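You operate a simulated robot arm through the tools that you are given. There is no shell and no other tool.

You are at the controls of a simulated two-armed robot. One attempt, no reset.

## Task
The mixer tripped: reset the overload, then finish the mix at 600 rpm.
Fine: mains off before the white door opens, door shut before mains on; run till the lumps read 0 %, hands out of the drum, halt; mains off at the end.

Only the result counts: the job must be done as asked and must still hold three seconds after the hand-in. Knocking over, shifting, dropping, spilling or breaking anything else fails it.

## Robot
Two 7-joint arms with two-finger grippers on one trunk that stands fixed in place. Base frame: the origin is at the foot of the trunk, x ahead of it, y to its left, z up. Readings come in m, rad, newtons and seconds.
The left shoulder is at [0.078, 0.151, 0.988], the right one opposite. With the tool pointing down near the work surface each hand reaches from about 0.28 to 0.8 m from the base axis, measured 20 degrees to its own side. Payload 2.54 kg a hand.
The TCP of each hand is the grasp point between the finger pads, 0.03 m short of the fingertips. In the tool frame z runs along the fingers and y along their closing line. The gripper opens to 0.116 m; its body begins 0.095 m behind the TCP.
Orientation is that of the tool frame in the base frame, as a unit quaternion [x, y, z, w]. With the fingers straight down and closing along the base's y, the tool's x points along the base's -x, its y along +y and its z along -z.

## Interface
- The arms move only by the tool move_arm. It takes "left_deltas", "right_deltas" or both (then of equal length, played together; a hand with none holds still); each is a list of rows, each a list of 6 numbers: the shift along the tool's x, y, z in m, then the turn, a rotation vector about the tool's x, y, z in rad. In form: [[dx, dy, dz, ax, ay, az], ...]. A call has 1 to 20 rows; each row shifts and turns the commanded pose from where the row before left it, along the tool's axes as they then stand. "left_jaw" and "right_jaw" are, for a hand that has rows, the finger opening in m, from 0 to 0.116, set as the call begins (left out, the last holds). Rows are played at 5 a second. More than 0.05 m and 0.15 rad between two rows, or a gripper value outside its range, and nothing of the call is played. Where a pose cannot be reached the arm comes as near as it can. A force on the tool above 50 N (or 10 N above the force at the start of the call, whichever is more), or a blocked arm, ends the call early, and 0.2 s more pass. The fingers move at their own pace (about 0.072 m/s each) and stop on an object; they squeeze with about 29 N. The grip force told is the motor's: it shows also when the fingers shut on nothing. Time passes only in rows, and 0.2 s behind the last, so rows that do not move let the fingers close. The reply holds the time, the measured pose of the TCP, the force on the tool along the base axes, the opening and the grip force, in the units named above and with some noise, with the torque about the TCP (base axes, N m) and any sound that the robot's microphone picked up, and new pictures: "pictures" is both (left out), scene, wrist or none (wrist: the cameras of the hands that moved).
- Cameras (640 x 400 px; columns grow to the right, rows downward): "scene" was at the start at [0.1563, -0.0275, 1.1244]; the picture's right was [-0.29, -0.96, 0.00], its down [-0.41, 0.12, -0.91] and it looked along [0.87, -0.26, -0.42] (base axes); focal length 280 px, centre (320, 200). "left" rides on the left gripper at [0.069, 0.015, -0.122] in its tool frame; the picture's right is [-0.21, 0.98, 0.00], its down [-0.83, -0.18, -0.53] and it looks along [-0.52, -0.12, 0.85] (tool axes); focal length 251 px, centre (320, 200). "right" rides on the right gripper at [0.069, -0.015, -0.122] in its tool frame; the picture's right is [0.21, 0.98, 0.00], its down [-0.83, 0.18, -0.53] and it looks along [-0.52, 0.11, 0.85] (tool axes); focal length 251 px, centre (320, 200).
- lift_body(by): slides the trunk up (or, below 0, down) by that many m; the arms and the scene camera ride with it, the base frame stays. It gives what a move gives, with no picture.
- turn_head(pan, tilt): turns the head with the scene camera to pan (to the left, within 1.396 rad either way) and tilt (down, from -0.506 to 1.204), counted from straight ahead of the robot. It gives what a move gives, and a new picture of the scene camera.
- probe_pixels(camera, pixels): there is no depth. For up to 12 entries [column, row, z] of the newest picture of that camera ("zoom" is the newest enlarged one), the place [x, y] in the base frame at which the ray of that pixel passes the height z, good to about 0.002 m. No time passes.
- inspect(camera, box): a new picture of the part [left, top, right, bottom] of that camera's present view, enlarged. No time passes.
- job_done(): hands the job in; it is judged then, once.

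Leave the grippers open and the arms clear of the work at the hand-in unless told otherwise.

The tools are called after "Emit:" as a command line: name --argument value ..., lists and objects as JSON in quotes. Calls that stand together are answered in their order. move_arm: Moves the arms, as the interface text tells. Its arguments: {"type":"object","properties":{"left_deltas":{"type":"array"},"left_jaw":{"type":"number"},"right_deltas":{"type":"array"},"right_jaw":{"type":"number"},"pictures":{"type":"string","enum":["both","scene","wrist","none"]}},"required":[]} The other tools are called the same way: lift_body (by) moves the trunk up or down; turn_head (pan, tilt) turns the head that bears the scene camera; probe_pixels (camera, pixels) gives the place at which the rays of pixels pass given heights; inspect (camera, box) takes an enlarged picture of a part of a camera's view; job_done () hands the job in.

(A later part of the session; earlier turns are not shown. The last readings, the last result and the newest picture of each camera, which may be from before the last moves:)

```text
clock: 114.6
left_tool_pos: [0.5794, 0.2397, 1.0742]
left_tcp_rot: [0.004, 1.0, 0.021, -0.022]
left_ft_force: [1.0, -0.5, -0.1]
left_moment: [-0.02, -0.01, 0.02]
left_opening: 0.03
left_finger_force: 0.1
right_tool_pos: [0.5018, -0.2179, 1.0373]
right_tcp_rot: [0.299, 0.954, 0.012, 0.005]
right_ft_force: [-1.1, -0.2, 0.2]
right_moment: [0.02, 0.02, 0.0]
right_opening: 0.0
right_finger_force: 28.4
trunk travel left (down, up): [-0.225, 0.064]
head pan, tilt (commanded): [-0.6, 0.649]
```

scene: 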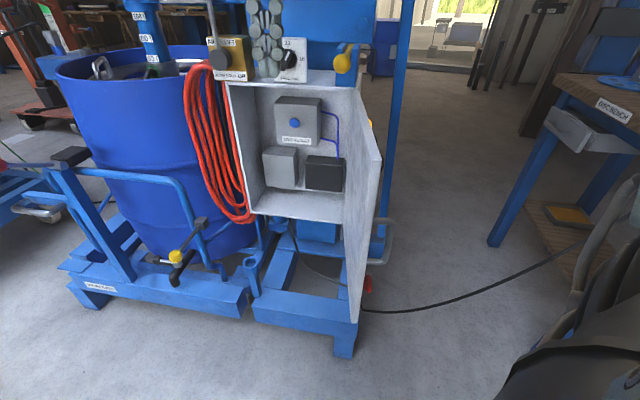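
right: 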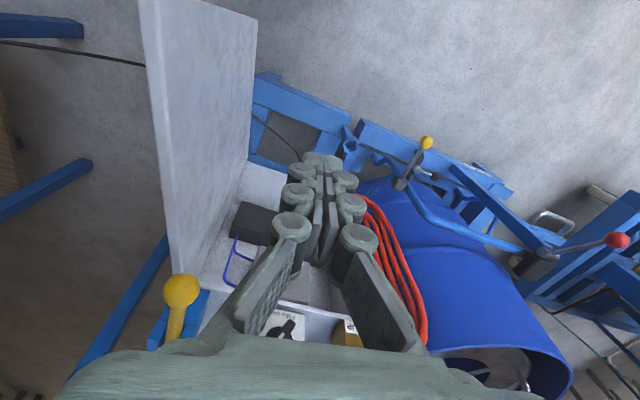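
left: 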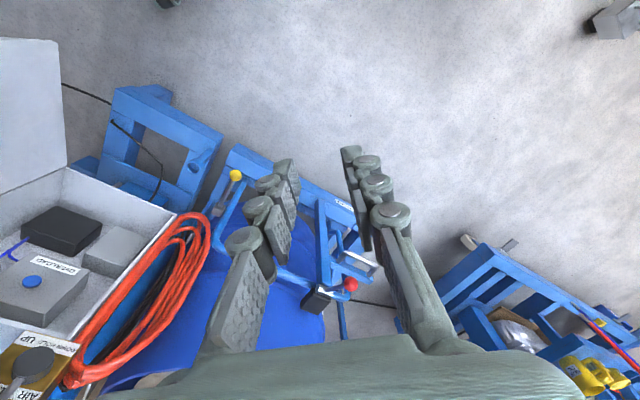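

The left camera now also sees the blue button at (32,282). I'll triangulate it again from the scene and left views for precision.

Emit:
inspect --camera "left" --box '[0, 220, 120, 340]'

Emit:
inspect --camera "scene" --box '[250, 80, 350, 200]'

```text
3.33 times, centred on (60, 280) of left
```

zoom: 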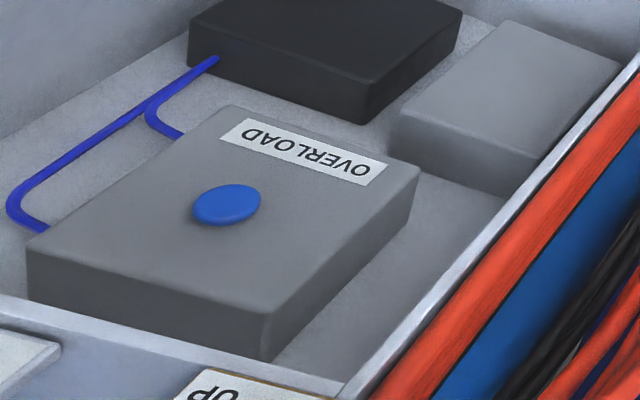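

```text
3.33 times, centred on (300, 140) of scene
```

zoom: 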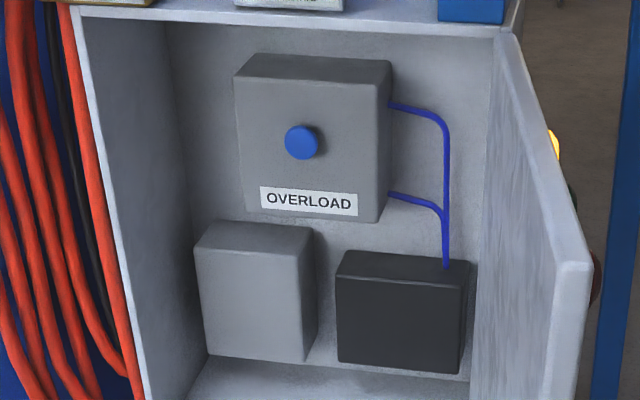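

Emit:
probe_pixels --camera "left" --pixels '[[32.1, 281.5, 0.84], [32.1, 281.5, 0.82], [32.1, 281.5, 0.8], [32.1, 281.5, 0.78]]'

Emit:
probe_pixels --camera "scene" --pixels '[[294, 122.6, 0.84], [294, 122.6, 0.82], [294, 122.6, 0.8], [294, 122.6, 0.78]]'

```text
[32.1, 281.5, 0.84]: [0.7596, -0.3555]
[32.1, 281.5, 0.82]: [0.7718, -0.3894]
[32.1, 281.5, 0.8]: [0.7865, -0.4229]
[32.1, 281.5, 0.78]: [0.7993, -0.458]
```

```text
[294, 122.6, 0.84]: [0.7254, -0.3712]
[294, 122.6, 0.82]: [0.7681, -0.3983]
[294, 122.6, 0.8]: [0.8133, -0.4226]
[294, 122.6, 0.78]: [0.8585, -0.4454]
```

The button is at (0.776,-0.400,0.816) from all views. Now the right hand pitches up to 22° below level while descending to 16 cm short of the button.

Emit:
move_arm --right_deltas '[[-0.0201, 0.0008, 0.0179, 0, -0.1319, 0], [-0.0175, 0.0008, 0.0203, 0, -0.1319, 0], [-0.0147, 0.0008, 0.0225, 0, -0.1319, 0], [-0.0116, 0.0008, 0.0242, 0, -0.1319, 0], [-0.0084, 0.0008, 0.0256, 0, -0.1319, 0], [-0.0049, 0.0008, 0.0264, 0, -0.1319, 0], [-0.0014, 0.0008, 0.0269, 0, -0.1319, 0], [0.0022, 0.0008, 0.0268, 0, -0.1319, 0], [0.0057, 0.0008, 0.0263, 0, -0.1319, 0]]' --pictures "both"

```text
clock: 116.6
left_tool_pos: [0.58, 0.2382, 1.0736]
left_tcp_rot: [0.004, 1.0, 0.02, -0.021]
left_ft_force: [0.1, 0.5, 0.8]
left_moment: [-0.04, 0.0, 0.02]
left_opening: 0.0298
left_finger_force: 0.1
right_tool_pos: [0.6555, -0.313, 0.877]
right_tcp_rot: [0.254, 0.788, -0.156, 0.538]
right_ft_force: [0.1, -0.2, 0.2]
right_moment: [0.01, 0.01, 0.01]
right_opening: 0.0
right_finger_force: 28.7
trunk travel left (down, up): [-0.225, 0.064]
head pan, tilt (commanded): [-0.6, 0.649]
```

scene: 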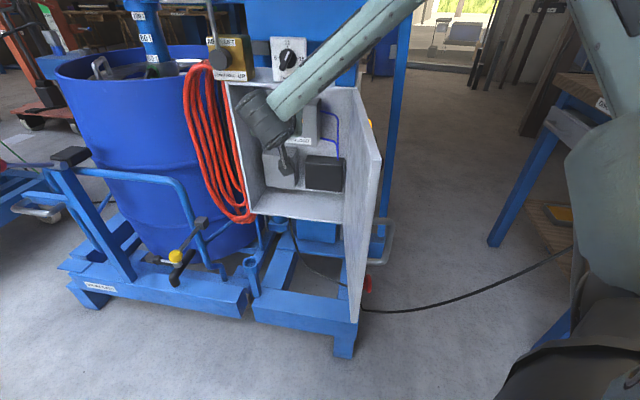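
right: 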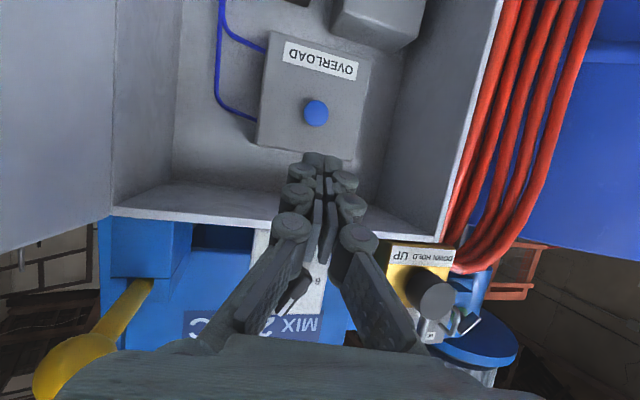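

Perfect: no limits, and the button is straight ahead at (316,112). It's at about (+3.5 mm, -5.6 mm, 160 mm) in the tool frame, so the tips have 13 cm to go. I'll advance 10 cm with that small correction and re-look.

Emit:
move_arm --right_deltas '[[0.001, -0.0014, 0.025, 0, 0, 0], [0.001, -0.0014, 0.025, 0, 0, 0], [0.001, -0.0014, 0.025, 0, 0, 0], [0.0005, -0.0014, 0.025, 0, 0, 0]]' --pictures "both"

Emit:
inspect --camera "right" --box '[220, 40, 420, 240]'

```text
clock: 117.6
left_tool_pos: [0.5803, 0.2393, 1.0741]
left_tcp_rot: [0.005, 1.0, 0.022, -0.021]
left_ft_force: [-0.5, 0.1, 0.0]
left_moment: [0.04, 0.02, -0.02]
left_opening: 0.0302
left_finger_force: 0.1
right_tool_pos: [0.7278, -0.3692, 0.8386]
right_tcp_rot: [0.254, 0.788, -0.157, 0.538]
right_ft_force: [0.7, -0.5, 0.0]
right_moment: [0.0, 0.0, -0.03]
right_opening: 0.0
right_finger_force: 28.6
trunk travel left (down, up): [-0.225, 0.064]
head pan, tilt (commanded): [-0.6, 0.649]
```

scene: 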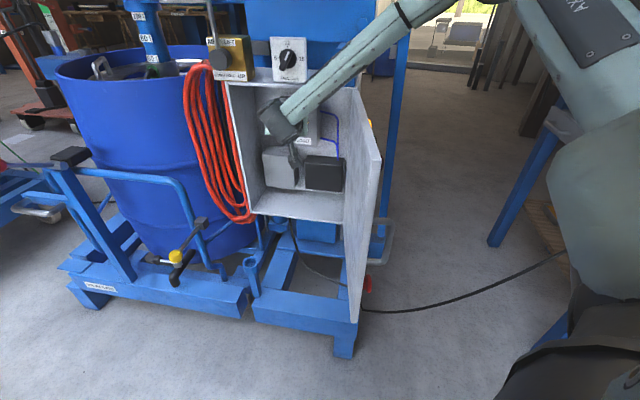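
right: 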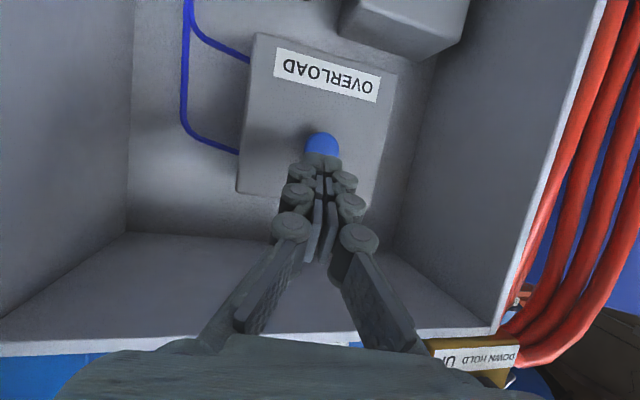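

```text
2.00 times, centred on (320, 140) of right
```

zoom: 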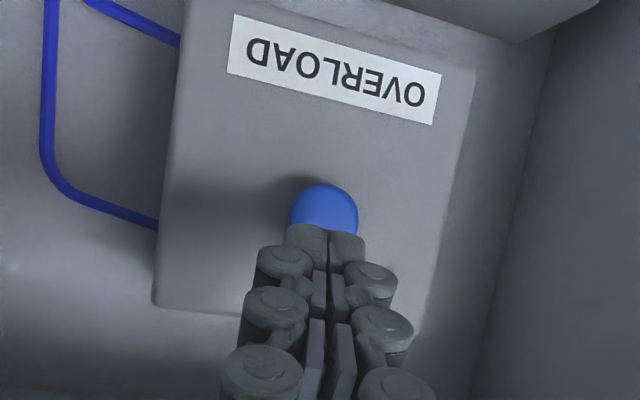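

The tips are in line with the button, about 3 cm away. Pressing: 30 mm forward, then two 4 mm rows, listening for a click.

Emit:
move_arm --right_deltas '[[0, 0, 0.01, 0, 0, 0], [0, 0, 0.01, 0, 0, 0], [0, 0, 0.008, 0, 0, 0], [0, 0, 0.004, 0, 0, 0], [0, 0, 0.004, 0, 0, 0]]' --pictures "both"

```text
clock: 118.8
left_tool_pos: [0.5774, 0.2396, 1.0764]
left_tcp_rot: [0.004, 1.0, 0.02, -0.018]
left_ft_force: [-0.1, 0.0, 1.3]
left_moment: [-0.03, -0.02, 0.02]
left_opening: 0.0301
left_finger_force: 0.1
right_tool_pos: [0.7532, -0.3859, 0.8272]
right_tcp_rot: [0.254, 0.788, -0.157, 0.539]
right_ft_force: [-22.8, 8.6, 7.1]
right_moment: [-0.12, -0.12, -0.29]
right_opening: 0.006
right_finger_force: 29.5
trunk travel left (down, up): [-0.225, 0.064]
head pan, tilt (commanded): [-0.6, 0.649]
heard: click
```

scene: 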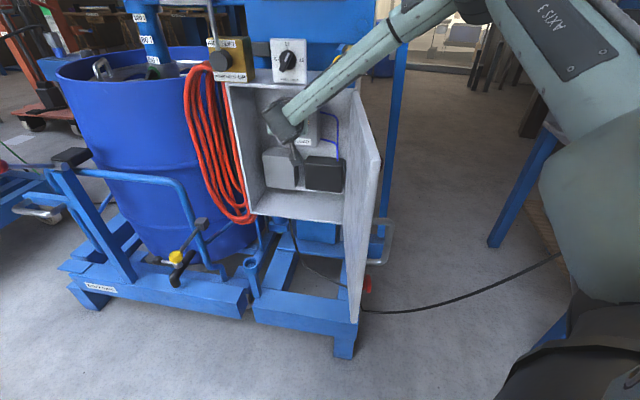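
right: 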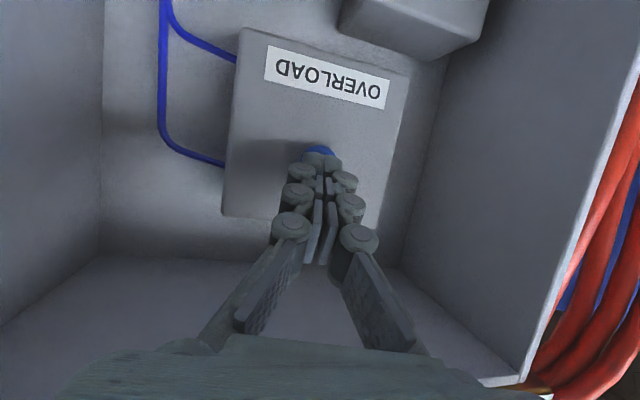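

A click was heard at about 25 N: the overload has reset. I'll back straight out and check the FAULT lamp.

Emit:
move_arm --right_deltas '[[0, 0, -0.02, 0, 0, 0], [0, 0, -0.025, 0, 0, 0], [0, 0, -0.03, 0, 0, 0], [0, 0, -0.03, 0, 0, 0], [0, 0, -0.03, 0, 0, 0]]' --pictures "both"

Emit:
inspect --camera "scene" --box '[320, 90, 420, 330]'

Emit:
inspect --camera "right" --box '[220, 20, 420, 180]'

```text
clock: 120.0
left_tool_pos: [0.5799, 0.2392, 1.0749]
left_tcp_rot: [0.005, 1.0, 0.02, -0.021]
left_ft_force: [-0.2, 0.6, 0.3]
left_moment: [-0.02, -0.01, 0.01]
left_opening: 0.03
left_finger_force: 0.1
right_tool_pos: [0.6504, -0.3171, 0.8745]
right_tcp_rot: [0.253, 0.788, -0.156, 0.539]
right_ft_force: [0.6, -0.4, 0.2]
right_moment: [0.0, 0.01, -0.03]
right_opening: 0.0002
right_finger_force: 28.8
trunk travel left (down, up): [-0.225, 0.064]
head pan, tilt (commanded): [-0.6, 0.649]
```

scene: 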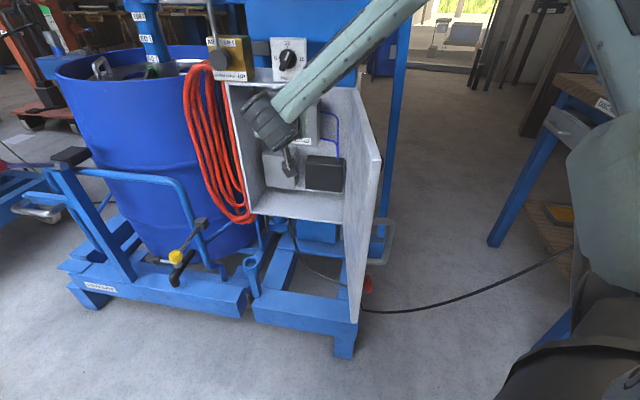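
right: 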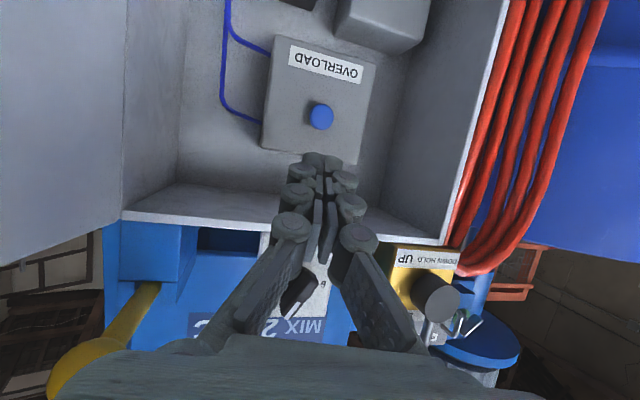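

```text
1.67 times, centred on (370, 210) of scene
```

zoom: 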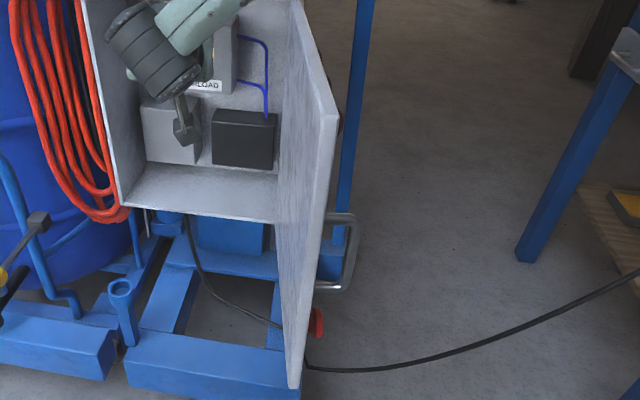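

```text
2.50 times, centred on (320, 100) of right
```

zoom: 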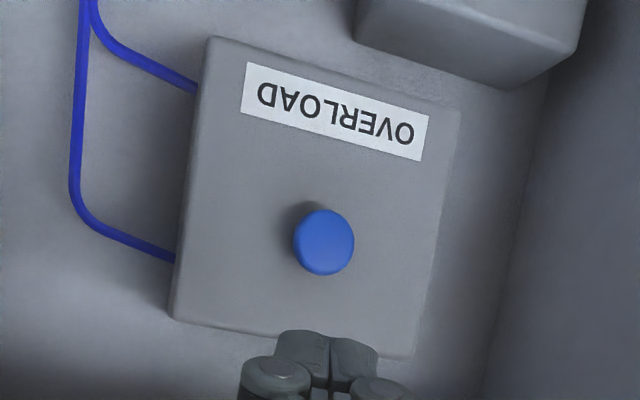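

No yellow glow on the far side of the door any more; the fault is cleared. Now the door must be shut before mains on. I'll reverse the right hand out to pointing down above the opening.

Emit:
move_arm --right_deltas '[[-0.0091, 0, -0.0253, 0, 0.1319, 0], [-0.0057, 0, -0.0263, 0, 0.1319, 0], [-0.0022, 0, -0.0268, 0, 0.1319, 0], [0.0014, 0, -0.0269, 0, 0.1319, 0], [0.0049, 0, -0.0264, 0, 0.1319, 0], [0.0084, 0, -0.0256, 0, 0.1319, 0], [0.0116, 0, -0.0242, 0, 0.1319, 0], [0.0147, 0, -0.0225, 0, 0.1319, 0], [0.0175, 0, -0.0203, 0, 0.1319, 0]]' --pictures "scene"

```text
clock: 122.0
left_tool_pos: [0.5788, 0.2397, 1.0749]
left_tcp_rot: [0.006, 1.0, 0.022, -0.021]
left_ft_force: [0.7, 0.5, 0.0]
left_moment: [-0.01, 0.01, -0.03]
left_opening: 0.0299
left_finger_force: 0.1
right_tool_pos: [0.4985, -0.2175, 1.0347]
right_tcp_rot: [0.297, 0.955, 0.012, 0.003]
right_ft_force: [0.4, -0.1, -0.4]
right_moment: [0.01, 0.01, 0.0]
right_opening: 0.0
right_finger_force: 28.7
trunk travel left (down, up): [-0.225, 0.064]
head pan, tilt (commanded): [-0.6, 0.649]
```

scene: 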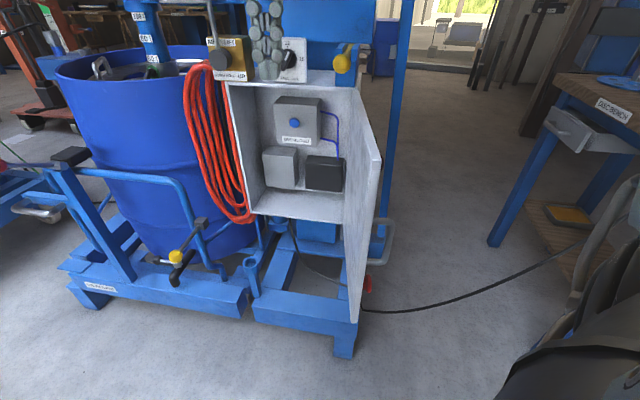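

Now the right hand goes back over the door top to its outer side, then down to tip height about 0.835 m (above the handle, clear of the lamps).

Emit:
move_arm --right_deltas '[[0.0129, -0.0385, 0, 0, 0, 0], [0.0129, -0.0385, 0, 0, 0, 0], [0.0129, -0.0385, 0, 0, 0, 0], [0.0129, -0.0385, 0, 0, 0, 0], [0.0129, -0.0385, 0, 0, 0, 0], [0.0129, -0.0385, 0, 0, 0, 0], [0, 0, 0.034, 0, 0, 0], [0, 0, 0.034, 0, 0, 0], [0, 0, 0.034, 0, 0, 0], [0, 0, 0.034, 0, 0, 0], [0, 0, 0.034, 0, 0, 0]]' --pictures "both"

```text
clock: 124.4
left_tool_pos: [0.5803, 0.2391, 1.0747]
left_tcp_rot: [0.005, 1.0, 0.022, -0.02]
left_ft_force: [0.0, 0.7, 1.0]
left_moment: [0.02, 0.01, 0.03]
left_opening: 0.03
left_finger_force: 0.0
right_tool_pos: [0.3086, -0.3605, 0.8572]
right_tcp_rot: [0.298, 0.955, 0.012, 0.005]
right_ft_force: [0.7, -0.8, 0.7]
right_moment: [-0.01, 0.01, 0.0]
right_opening: 0.0
right_finger_force: 28.7
trunk travel left (down, up): [-0.225, 0.064]
head pan, tilt (commanded): [-0.6, 0.649]
```

scene: 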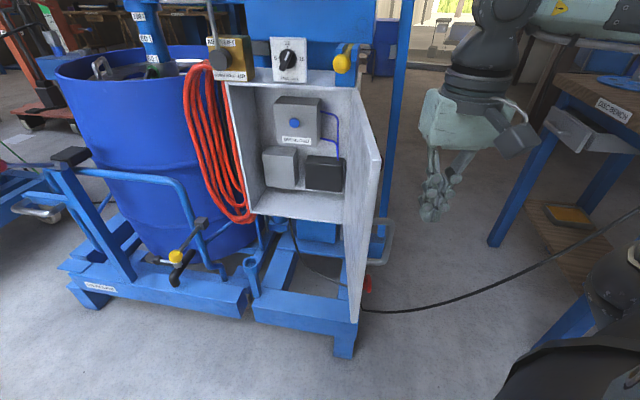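
right: 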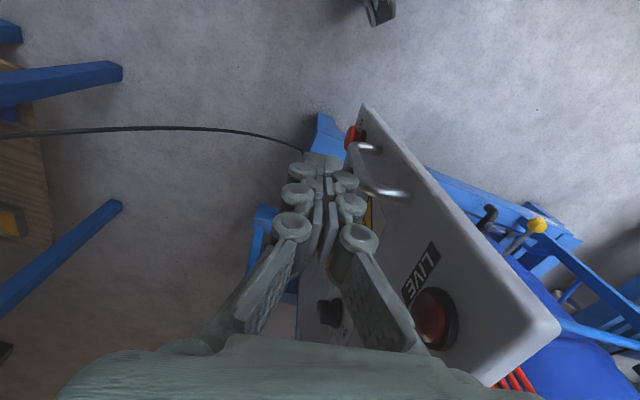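

The fingers hang outside the door near its free edge (r≈0.295). I'll sweep the door shut along the hinge arc, first to about 65°.

Emit:
move_arm --right_deltas '[[0.0011, 0.0337, 0, 0, 0, 0], [0.0006, 0.017, 0, 0, 0, 0], [0.0005, 0.0167, 0, 0, 0, 0], [0.0011, 0.0337, 0, 0, 0, 0], [-0.0045, 0.0255, 0, 0, 0, 0], [-0.0045, 0.0255, 0, 0, 0, 0], [-0.0045, 0.0255, 0, 0, 0, 0], [-0.011, 0.0234, 0, 0, 0, 0], [-0.011, 0.0234, 0, 0, 0, 0], [-0.011, 0.0234, 0, 0, 0, 0]]' --pictures "both"

```text
clock: 126.6
left_tool_pos: [0.5802, 0.2404, 1.0739]
left_tcp_rot: [0.005, 1.0, 0.021, -0.02]
left_ft_force: [0.4, 0.0, -0.7]
left_moment: [0.01, 0.0, 0.01]
left_opening: 0.03
left_finger_force: 0.1
right_tool_pos: [0.4863, -0.1813, 0.8658]
right_tcp_rot: [0.298, 0.954, 0.012, 0.004]
right_ft_force: [0.7, 0.2, 0.3]
right_moment: [0.02, -0.04, 0.0]
right_opening: 0.0
right_finger_force: 28.7
trunk travel left (down, up): [-0.225, 0.064]
head pan, tilt (commanded): [-0.6, 0.649]
```

scene: 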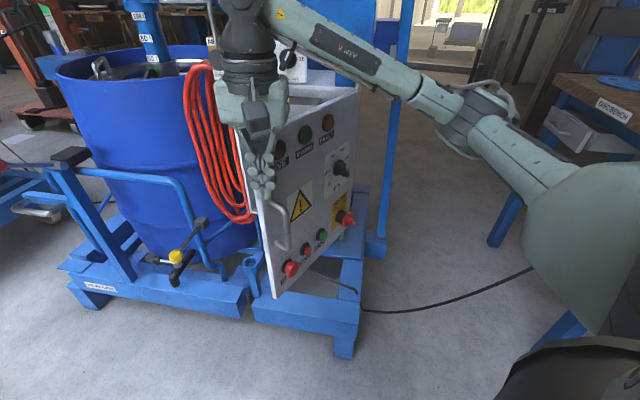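
right: 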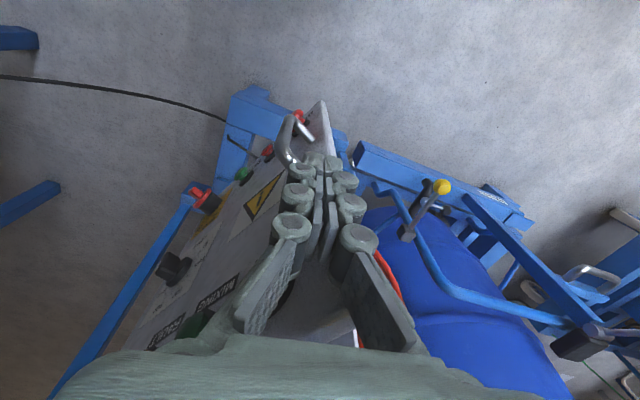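

The door follows with no resistance, and all three lamps are dark. Continuing to about 20°.

Emit:
move_arm --right_deltas '[[-0.0167, 0.0199, 0, 0, 0, 0], [-0.0167, 0.0199, 0, 0, 0, 0], [-0.0167, 0.0199, 0, 0, 0, 0], [-0.0212, 0.0149, 0, 0, 0, 0], [-0.0212, 0.0149, 0, 0, 0, 0], [-0.0212, 0.0149, 0, 0, 0, 0], [-0.0244, 0.0088, 0, 0, 0, 0], [-0.0244, 0.0088, 0, 0, 0, 0], [-0.0244, 0.0088, 0, 0, 0, 0]]' --pictures "both"

```text
clock: 128.6
left_tool_pos: [0.5797, 0.2392, 1.0748]
left_tcp_rot: [0.005, 1.0, 0.021, -0.021]
left_ft_force: [0.3, 0.5, 0.6]
left_moment: [0.0, -0.01, 0.01]
left_opening: 0.0298
left_finger_force: 0.1
right_tool_pos: [0.7139, -0.1808, 0.8687]
right_tcp_rot: [0.298, 0.955, 0.013, 0.006]
right_ft_force: [1.0, 0.8, 0.3]
right_moment: [0.03, -0.02, -0.02]
right_opening: 0.0001
right_finger_force: 28.5
trunk travel left (down, up): [-0.225, 0.064]
head pan, tilt (commanded): [-0.6, 0.649]
```

scene: 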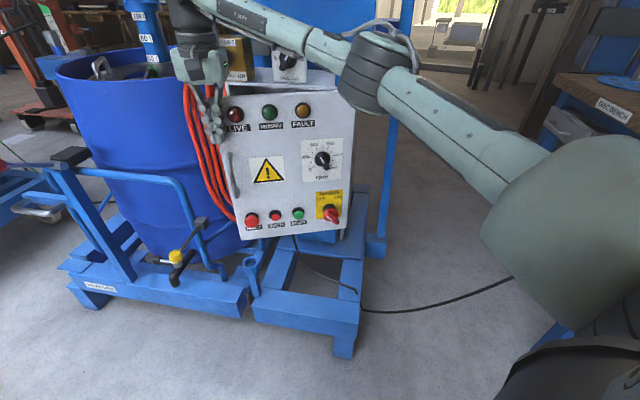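
right: 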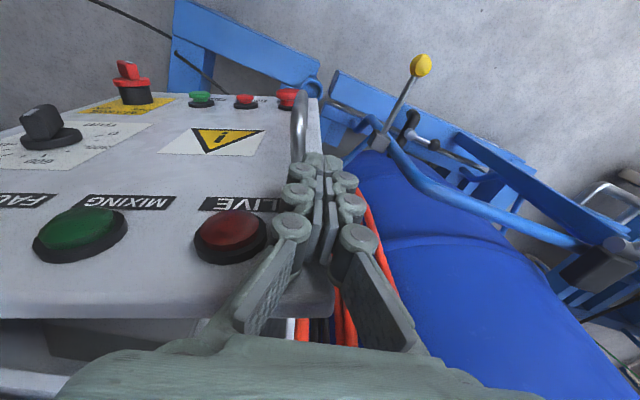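

The door is within about 12° of shut. The gripper is nearing the AIR LIFT lever, so I won't push further in this pose. I'll back the right hand straight away from the door and prepare a level push with the fingertips instead.

Emit:
move_arm --right_deltas '[[0.03, 0, 0, 0, 0, 0], [0.03, 0, 0, 0, 0, 0], [0.03, 0, 0, 0, 0, 0], [0.03, -0.01, 0, 0, 0, 0], [0.01, -0.035, 0, 0, 0, 0], [0.01, -0.035, 0, 0, 0, 0], [0.005, -0.035, 0, 0, 0, -0.06], [0, 0, 0, 0, 0, -0.06]]' --pictures "scene"

Emit:
lift_body --by -0.14

```text
clock: 130.4
left_tool_pos: [0.5805, 0.239, 1.0748]
left_tcp_rot: [0.004, 1.0, 0.021, -0.021]
left_ft_force: [0.5, -0.3, -0.5]
left_moment: [0.05, -0.02, -0.01]
left_opening: 0.03
left_finger_force: 0.1
right_tool_pos: [0.5284, -0.192, 0.8661]
right_tcp_rot: [0.24, 0.971, 0.012, 0.007]
right_ft_force: [-0.8, 0.5, -0.8]
right_moment: [0.03, -0.02, 0.0]
right_opening: 0.0
right_finger_force: 28.6
trunk travel left (down, up): [-0.225, 0.064]
head pan, tilt (commanded): [-0.6, 0.649]
```

scene: 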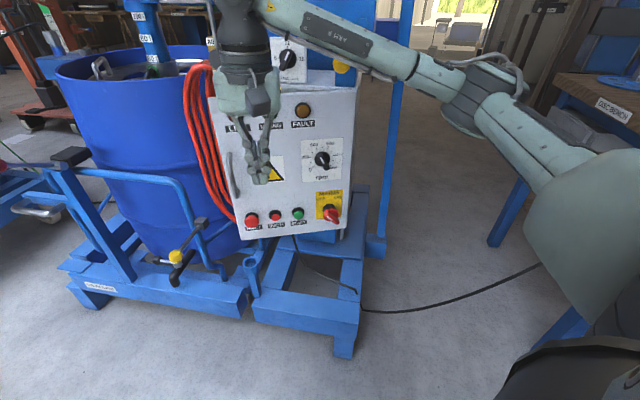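

```text
clock: 132.1
left_tool_pos: [0.5799, 0.2384, 0.935]
left_tcp_rot: [0.005, 1.0, 0.021, -0.021]
left_ft_force: [-0.5, 0.0, 0.1]
left_moment: [-0.01, -0.02, 0.01]
left_opening: 0.0301
left_finger_force: 0.0
right_tool_pos: [0.5277, -0.192, 0.7256]
right_tcp_rot: [0.24, 0.971, 0.012, 0.006]
right_ft_force: [1.0, 0.1, 0.7]
right_moment: [-0.03, 0.01, 0.02]
right_opening: 0.0002
right_finger_force: 29.1
trunk travel left (down, up): [-0.085, 0.204]
head pan, tilt (commanded): [-0.6, 0.649]
```

Trunk down 0.14 m. Now I'll pitch the right hand up to level at yaw -28°, ending about 13 cm in front of the door.

Emit:
move_arm --right_deltas '[[-0.0103, -0.0016, -0.0032, 0, -0.143, 0], [-0.0107, -0.0016, -0.0017, 0, -0.143, 0], [-0.0108, -0.0016, -0.0002, 0, -0.143, 0], [-0.0107, -0.0016, 0.0014, 0, -0.143, 0], [-0.0104, -0.0016, 0.0029, 0, -0.143, 0], [-0.0099, -0.0016, 0.0044, 0, -0.143, 0], [-0.0091, -0.0016, 0.0057, 0, -0.143, 0], [-0.0083, -0.0016, 0.007, 0, -0.143, 0], [-0.0072, -0.0016, 0.0081, 0, -0.143, 0], [-0.006, -0.0016, 0.009, 0, -0.143, 0], [-0.0047, -0.0016, 0.0097, 0, -0.141, 0]]' --pictures "both"

```text
clock: 134.5
left_tool_pos: [0.58, 0.2396, 0.9349]
left_tcp_rot: [0.005, 1.0, 0.021, -0.021]
left_ft_force: [0.6, -0.2, 1.1]
left_moment: [0.0, 0.02, 0.0]
left_opening: 0.0301
left_finger_force: 0.0
right_tool_pos: [0.618, -0.2622, 0.7632]
right_tcp_rot: [0.178, 0.682, -0.161, 0.691]
right_ft_force: [0.0, -0.1, -0.5]
right_moment: [-0.01, -0.02, 0.04]
right_opening: 0.0
right_finger_force: 28.9
trunk travel left (down, up): [-0.085, 0.204]
head pan, tilt (commanded): [-0.6, 0.649]
```

scene: 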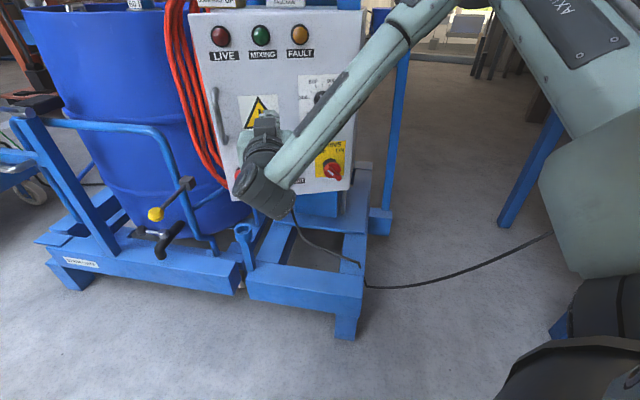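
right: 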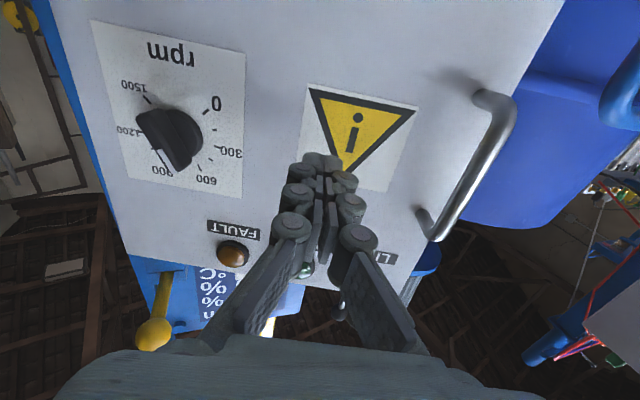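

The tips point at the warning sign, which is a flat safe spot to push. I'll advance 9 cm, then smaller steps.

Emit:
move_arm --right_deltas '[[0, 0, 0.015, 0, 0, 0], [0, 0, 0.015, 0, 0, 0], [0, 0, 0.015, 0, 0, 0], [0, 0, 0.015, 0, 0, 0], [0, 0, 0.015, 0, 0, 0], [0, 0, 0.015, 0, 0, 0]]' --pictures "both"

```text
clock: 135.9
left_tool_pos: [0.5795, 0.2389, 0.935]
left_tcp_rot: [0.005, 1.0, 0.021, -0.021]
left_ft_force: [0.7, 0.7, 0.0]
left_moment: [-0.03, 0.0, -0.04]
left_opening: 0.03
left_finger_force: 0.1
right_tool_pos: [0.7016, -0.2903, 0.7702]
right_tcp_rot: [0.18, 0.684, -0.164, 0.688]
right_ft_force: [0.4, 0.2, 0.8]
right_moment: [-0.03, 0.06, -0.02]
right_opening: 0.0
right_finger_force: 28.5
right hand out of reach, approached as far as the arm can: row 3, 4, 5
trunk travel left (down, up): [-0.085, 0.204]
head pan, tilt (commanded): [-0.6, 0.649]
```

scene: 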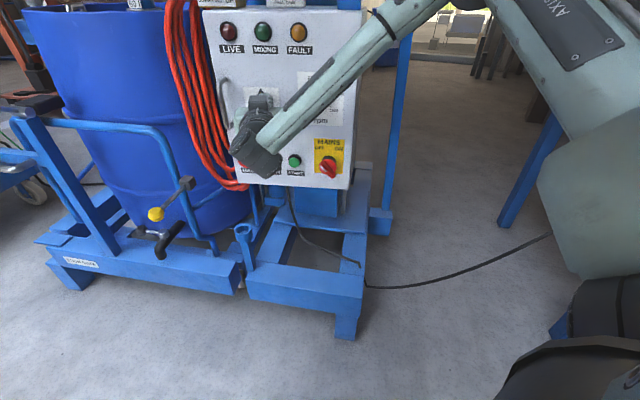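
right: 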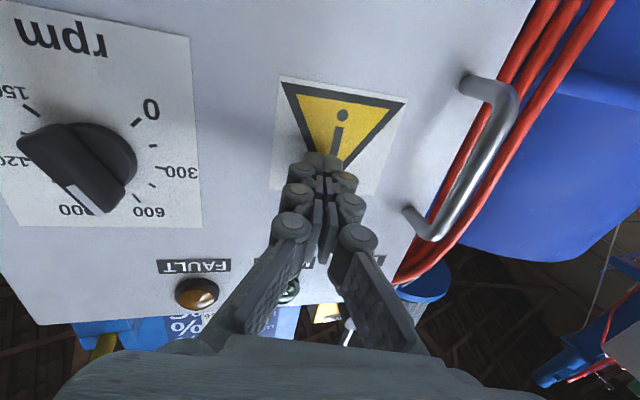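

The door is nearly shut, with no force yet. Continuing in 5 mm rows until it seats.

Emit:
move_arm --right_deltas '[[0, 0, 0.006, 0, 0, 0], [0, 0, 0.006, 0, 0, 0], [0, 0, 0.005, 0, 0, 0], [0, 0, 0.005, 0, 0, 0], [0, 0, 0.005, 0, 0, 0]]' --pictures "both"

```text
clock: 137.1
left_tool_pos: [0.5795, 0.24, 0.9353]
left_tcp_rot: [0.004, 1.0, 0.021, -0.02]
left_ft_force: [0.2, -0.3, 0.0]
left_moment: [-0.03, -0.03, -0.03]
left_opening: 0.0299
left_finger_force: 0.1
right_tool_pos: [0.7243, -0.2967, 0.7718]
right_tcp_rot: [0.179, 0.685, -0.163, 0.687]
right_ft_force: [-26.7, 6.6, -1.3]
right_moment: [0.01, -0.04, -0.41]
right_opening: 0.0003
right_finger_force: 29.1
right hand out of reach, approached as far as the arm can: row 1, 4
trunk travel left (down, up): [-0.085, 0.204]
head pan, tilt (commanded): [-0.6, 0.649]
```

scene: 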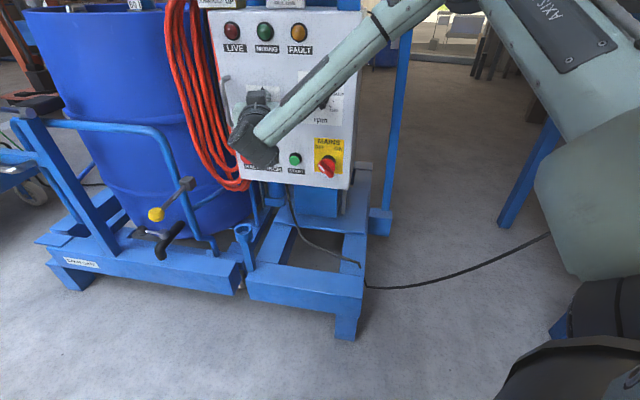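
right: 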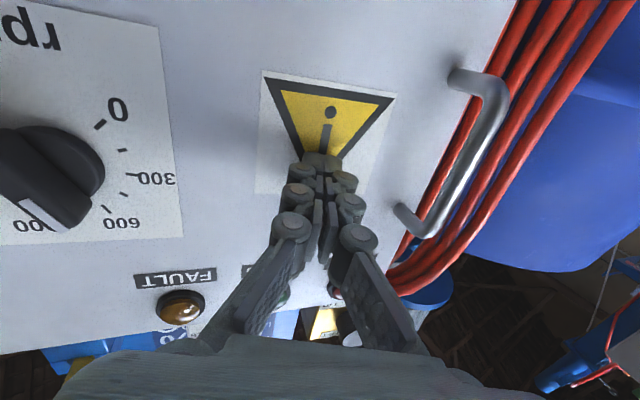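

About 23 N now resists: the door is on its seat. One more firm 6 mm push, then I'll inspect the gap.

Emit:
move_arm --right_deltas '[[0, 0, 0.003, 0, 0, 0], [0, 0, 0.003, 0, 0, 0], [0, 0, 0, 0, 0, 0]]' --pictures "none"

Emit:
inspect --camera "scene" --box '[180, 0, 380, 200]'

Emit:
inspect --camera "left" --box '[0, 150, 260, 400]'

```text
clock: 137.5
left_tool_pos: [0.5782, 0.2397, 0.9339]
left_tcp_rot: [0.004, 1.0, 0.019, -0.02]
left_ft_force: [-0.1, -0.2, 0.4]
left_moment: [-0.04, 0.02, -0.01]
left_opening: 0.03
left_finger_force: 0.1
right_tool_pos: [0.7253, -0.2949, 0.7709]
right_tcp_rot: [0.179, 0.686, -0.161, 0.687]
right_ft_force: [-16.3, 7.2, 3.5]
right_moment: [-0.14, -0.17, -0.2]
right_opening: 0.0002
right_finger_force: 28.3
trunk travel left (down, up): [-0.085, 0.204]
head pan, tilt (commanded): [-0.6, 0.649]
stopped in row 2 (right hand): the force on the tool passed its limit at 55 N (the readings are from after the stop); the commanded pose is now the measured one
```

```text
2.00 times, centred on (280, 100) of scene
```

zoom: 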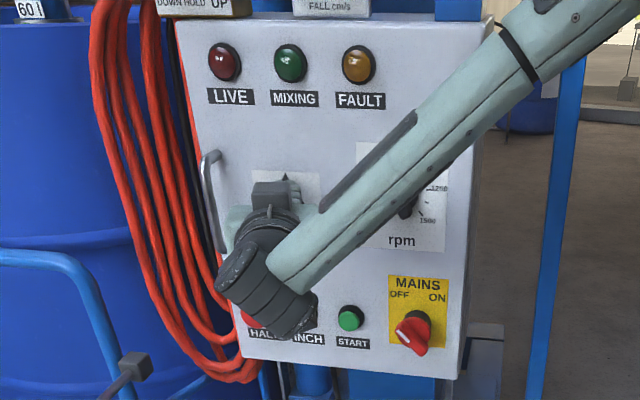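

```text
1.60 times, centred on (130, 275) of left
```

zoom: 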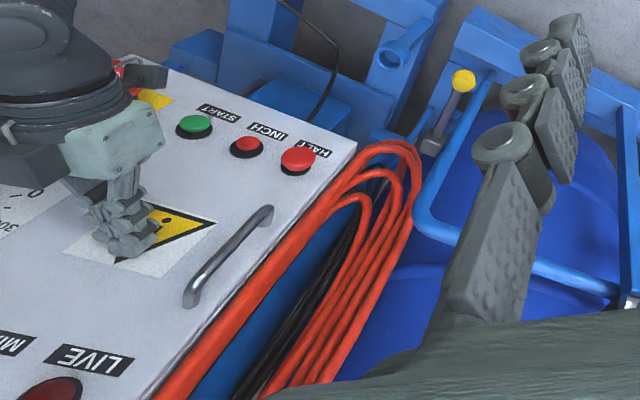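

The door is firmly seated (55 N, flush in both views) and all lamps are dark. Next: mains on. I'll back the right hand off, swing it to the door normal and down-right toward MAINS, and roll to -45° to match the bar at OFF.

Emit:
move_arm --right_deltas '[[0, 0, -0.025, 0, 0, 0], [0, 0, -0.025, 0, 0, 0], [0, 0, -0.025, 0, 0, 0], [0.018, -0.0218, -0.0053, 0.07, 0, 0], [0.018, -0.0221, -0.0037, 0.07, 0, 0], [0.018, -0.0223, -0.0022, 0.07, 0, 0], [0.018, -0.0224, -0.0006, 0.07, 0, 0], [0.018, -0.0224, 0.0009, 0.07, 0, 0], [0, 0, 0, 0, 0, -0.131], [0, 0, 0, 0, 0, -0.131], [0, 0, 0, 0, 0, -0.131], [0, 0, 0, 0, 0, -0.131], [0, 0, 0, 0, 0, -0.131], [0, 0, 0, 0, 0, -0.13]]' --right_jaw 0.06 --pictures "both"

```text
clock: 140.5
left_tool_pos: [0.5793, 0.2382, 0.9346]
left_tcp_rot: [0.005, 1.0, 0.021, -0.021]
left_ft_force: [-1.1, -0.5, 0.6]
left_moment: [-0.02, 0.0, 0.0]
left_opening: 0.0301
left_finger_force: 0.0
right_tool_pos: [0.5862, -0.344, 0.6765]
right_tcp_rot: [0.025, 0.712, -0.505, 0.487]
right_ft_force: [0.1, -0.2, -0.2]
right_moment: [0.02, 0.02, 0.01]
right_opening: 0.0599
right_finger_force: 0.0
trunk travel left (down, up): [-0.085, 0.204]
head pan, tilt (commanded): [-0.6, 0.649]
```

scene: 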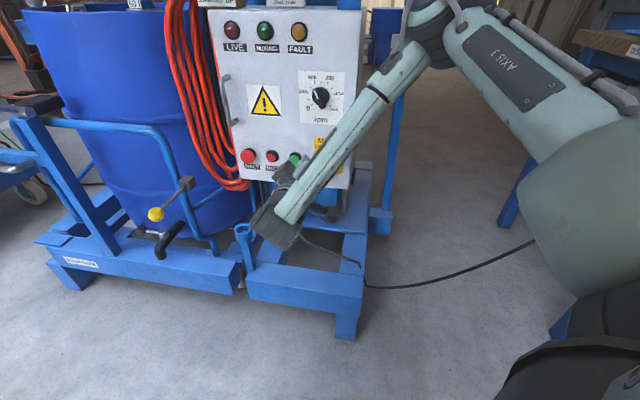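
right: 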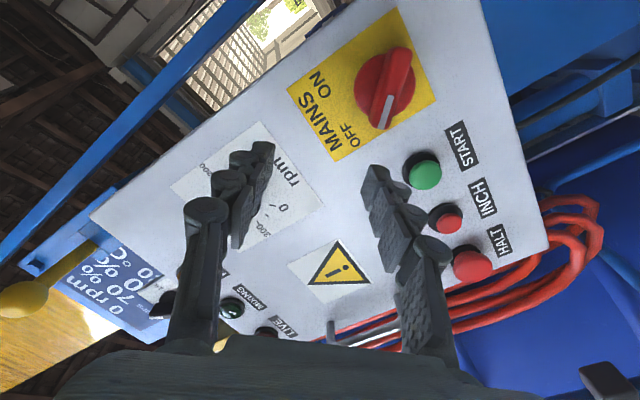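

All in reach. Lowering the trunk 0.062 m brings the hand to the MAINS height.

Emit:
lift_body --by -0.062

Emit:
inspect --camera "right" --box '[200, 40, 440, 280]'

```text
clock: 141.5
left_tool_pos: [0.5793, 0.2403, 0.8721]
left_tcp_rot: [0.005, 1.0, 0.021, -0.021]
left_ft_force: [0.3, -0.6, -0.3]
left_moment: [0.0, -0.02, -0.01]
left_opening: 0.0302
left_finger_force: 0.0
right_tool_pos: [0.5866, -0.3426, 0.6152]
right_tcp_rot: [0.026, 0.712, -0.505, 0.488]
right_ft_force: [0.3, 0.5, -0.2]
right_moment: [0.01, -0.01, 0.03]
right_opening: 0.06
right_finger_force: 0.0
trunk travel left (down, up): [-0.023, 0.266]
head pan, tilt (commanded): [-0.6, 0.649]
```

```text
1.67 times, centred on (320, 160) of right
```

zoom: 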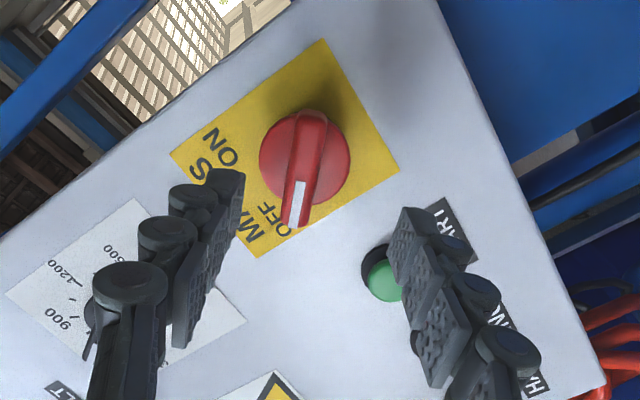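

The knob centre is 9.6 mm and -10.8 mm off the tool axis. I'll shift onto it and advance 30 mm, to the same depth as the earlier good grip.

Emit:
move_arm --right_deltas '[[0.0048, -0.0054, 0, 0, 0, 0], [0.0048, -0.0054, 0.005, 0, 0, 0], [0, 0, 0.01, 0, 0, 0], [0, 0, 0.01, 0, 0, 0], [0, 0, 0.005, 0, 0, 0], [0, 0, 0, 0, 0, 0]]' --right_jaw 0.05 --pictures "wrist"

Emit:
inspect --camera "right" --box '[220, 60, 420, 260]'

```text
clock: 142.9
left_tool_pos: [0.5798, 0.2383, 0.8719]
left_tcp_rot: [0.005, 1.0, 0.02, -0.021]
left_ft_force: [0.7, 0.0, 0.2]
left_moment: [0.01, -0.01, -0.02]
left_opening: 0.0303
left_finger_force: 0.1
right_tool_pos: [0.596, -0.3752, 0.6139]
right_tcp_rot: [0.027, 0.712, -0.506, 0.486]
right_ft_force: [-0.3, -0.4, 0.6]
right_moment: [0.0, -0.01, -0.02]
right_opening: 0.0499
right_finger_force: 0.0
trunk travel left (down, up): [-0.023, 0.266]
head pan, tilt (commanded): [-0.6, 0.649]
```

right: 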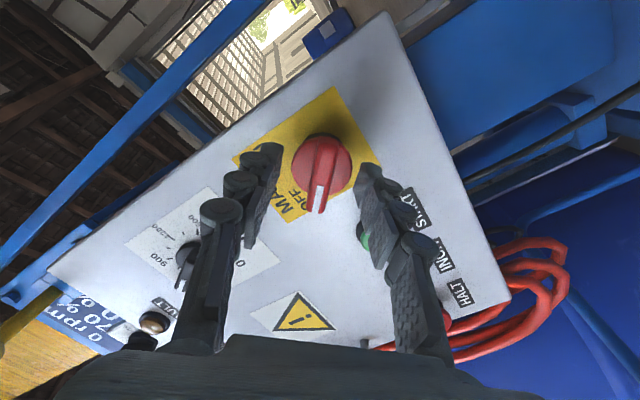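

```text
2.00 times, centred on (320, 160) of right
```

zoom: 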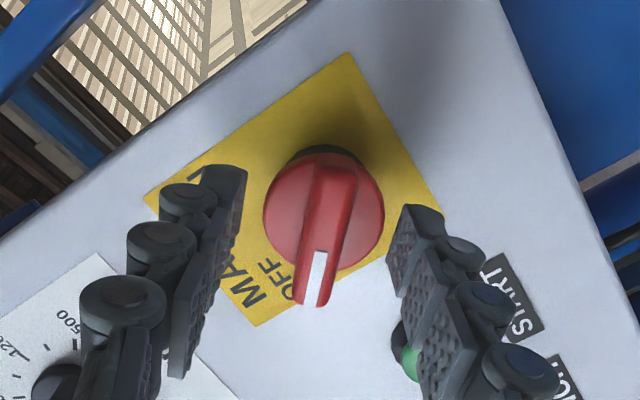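

Centred. Closing on the bar.

Emit:
move_arm --right_deltas '[[0, 0, 0, 0, 0, 0], [0, 0, 0, 0, 0, 0], [0, 0, 0, 0, 0, 0], [0, 0, 0, 0, 0, 0]]' --right_jaw 0 --pictures "none"

```text
clock: 143.9
left_tool_pos: [0.5815, 0.2386, 0.872]
left_tcp_rot: [0.005, 1.0, 0.021, -0.022]
left_ft_force: [-0.5, -0.4, -0.3]
left_moment: [-0.03, 0.0, 0.03]
left_opening: 0.0301
left_finger_force: 0.0
right_tool_pos: [0.5961, -0.3745, 0.6144]
right_tcp_rot: [0.025, 0.713, -0.504, 0.487]
right_ft_force: [7.2, 4.6, -5.8]
right_moment: [0.21, 0.26, 0.48]
right_opening: 0.0127
right_finger_force: 39.6
trunk travel left (down, up): [-0.023, 0.266]
head pan, tilt (commanded): [-0.6, 0.649]
```

Gripped (0.0127 m). Turning clockwise toward ON, first half.

Emit:
move_arm --right_deltas '[[0, 0, 0, 0, 0, 0.131], [0, 0, 0, 0, 0, 0.131], [0, 0, 0, 0, 0, 0.131], [0, 0, 0, 0, 0, 0.131], [0, 0, 0, 0, 0, 0.131], [0, 0, 0, 0, 0, 0.131]]' --pictures "none"

```text
clock: 145.3
left_tool_pos: [0.5801, 0.2387, 0.8714]
left_tcp_rot: [0.005, 1.0, 0.021, -0.022]
left_ft_force: [0.5, 0.4, -0.3]
left_moment: [-0.02, -0.02, 0.01]
left_opening: 0.03
left_finger_force: 0.0
right_tool_pos: [0.5975, -0.3729, 0.614]
right_tcp_rot: [0.296, 0.649, -0.276, 0.644]
right_ft_force: [7.5, 13.6, -6.9]
right_moment: [0.73, 0.74, 0.95]
right_opening: 0.0127
right_finger_force: 39.8
trunk travel left (down, up): [-0.023, 0.266]
head pan, tilt (commanded): [-0.6, 0.649]
```

Loads are mild (about 15 N to the left). A slight trim, then the second half.

Emit:
move_arm --right_deltas '[[0.001, 0.002, 0, 0, 0, 0.131], [0, 0.001, 0, 0, 0, 0.131], [0, 0, 0, 0, 0, 0.131], [0, 0, 0, 0, 0, 0.131], [0, 0, 0, 0, 0, 0.131], [0, 0, 0, 0, 0, 0.131], [0, 0, 0, 0, 0, 0]]' --pictures "both"

Emit:
inspect --camera "scene" --box '[200, 0, 380, 200]'

```text
clock: 146.9
left_tool_pos: [0.5796, 0.239, 0.8717]
left_tcp_rot: [0.005, 1.0, 0.022, -0.02]
left_ft_force: [0.2, -0.2, -0.4]
left_moment: [-0.01, -0.01, 0.0]
left_opening: 0.0301
left_finger_force: 0.0
right_tool_pos: [0.5983, -0.374, 0.6134]
right_tcp_rot: [0.523, 0.483, -0.011, 0.702]
right_ft_force: [-4.9, 6.5, -2.4]
right_moment: [-0.73, 0.43, 0.63]
right_opening: 0.0131
right_finger_force: 39.8
trunk travel left (down, up): [-0.023, 0.266]
head pan, tilt (commanded): [-0.6, 0.649]
```

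scene: 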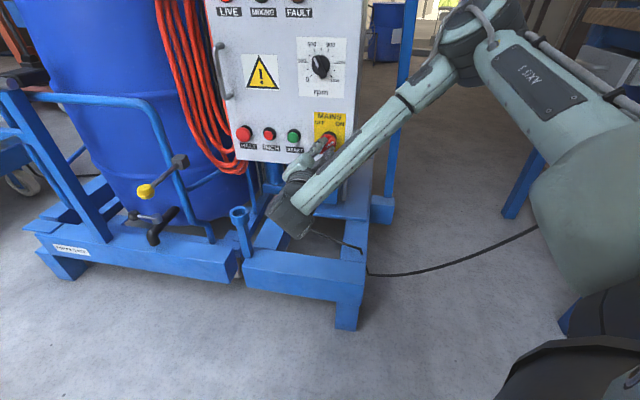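
right: 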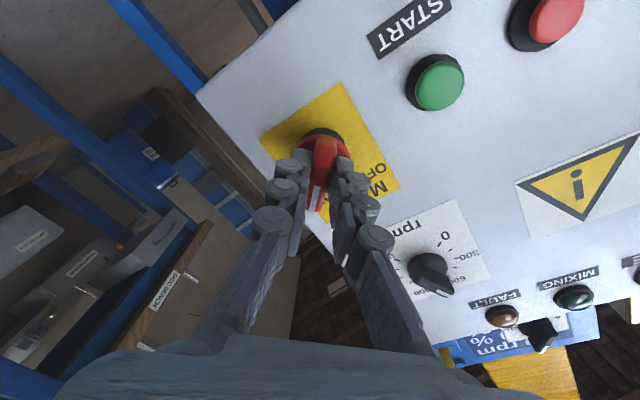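

```text
2.00 times, centred on (290, 100) of scene
```

zoom: 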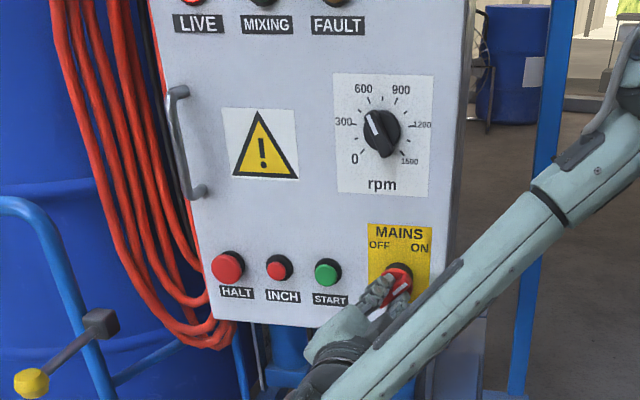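

LIVE seems lit. I'll release the knob, back off, and tilt the head up to read the lamps and display.

Emit:
move_arm --right_deltas '[[0, 0, 0, 0, 0, 0], [0, 0, 0, 0, 0, 0], [0, 0, -0.01, 0, 0, 0], [0, 0, -0.01, 0, 0, 0]]' --right_jaw 0.05 --pictures "none"

Emit:
turn_head --pan -0.6 --tilt 0.2

Emit:
inspect --camera "scene" --box '[200, 0, 400, 250]'

```text
clock: 147.9
left_tool_pos: [0.5818, 0.2387, 0.8729]
left_tcp_rot: [0.005, 1.0, 0.021, -0.021]
left_ft_force: [0.0, 0.2, 0.6]
left_moment: [0.02, 0.0, 0.03]
left_opening: 0.0302
left_finger_force: 0.0
right_tool_pos: [0.5848, -0.3581, 0.6148]
right_tcp_rot: [0.523, 0.485, -0.012, 0.701]
right_ft_force: [-0.2, 0.0, 0.1]
right_moment: [0.0, 0.0, 0.01]
right_opening: 0.0497
right_finger_force: 0.1
trunk travel left (down, up): [-0.023, 0.266]
head pan, tilt (commanded): [-0.6, 0.649]
```

```text
clock: 148.8
left_tool_pos: [0.5795, 0.239, 0.8713]
left_tcp_rot: [0.005, 1.0, 0.021, -0.021]
left_ft_force: [0.6, 0.8, -0.2]
left_moment: [0.0, -0.01, 0.0]
left_opening: 0.0303
left_finger_force: 0.0
right_tool_pos: [0.5855, -0.3585, 0.6139]
right_tcp_rot: [0.522, 0.484, -0.012, 0.702]
right_ft_force: [0.7, 0.4, 0.1]
right_moment: [-0.03, -0.01, 0.0]
right_opening: 0.0498
right_finger_force: 0.0
trunk travel left (down, up): [-0.023, 0.266]
head pan, tilt (commanded): [-0.6, 0.201]
```

scene: 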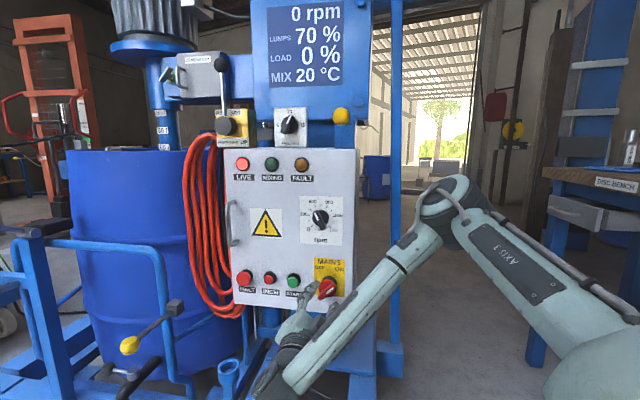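

```text
1.60 times, centred on (300, 125) of scene
```

zoom: 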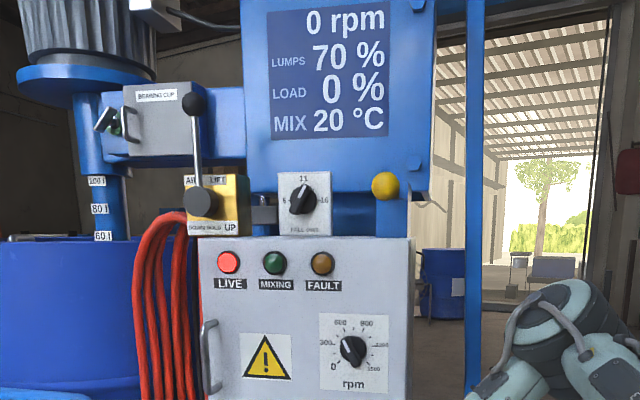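

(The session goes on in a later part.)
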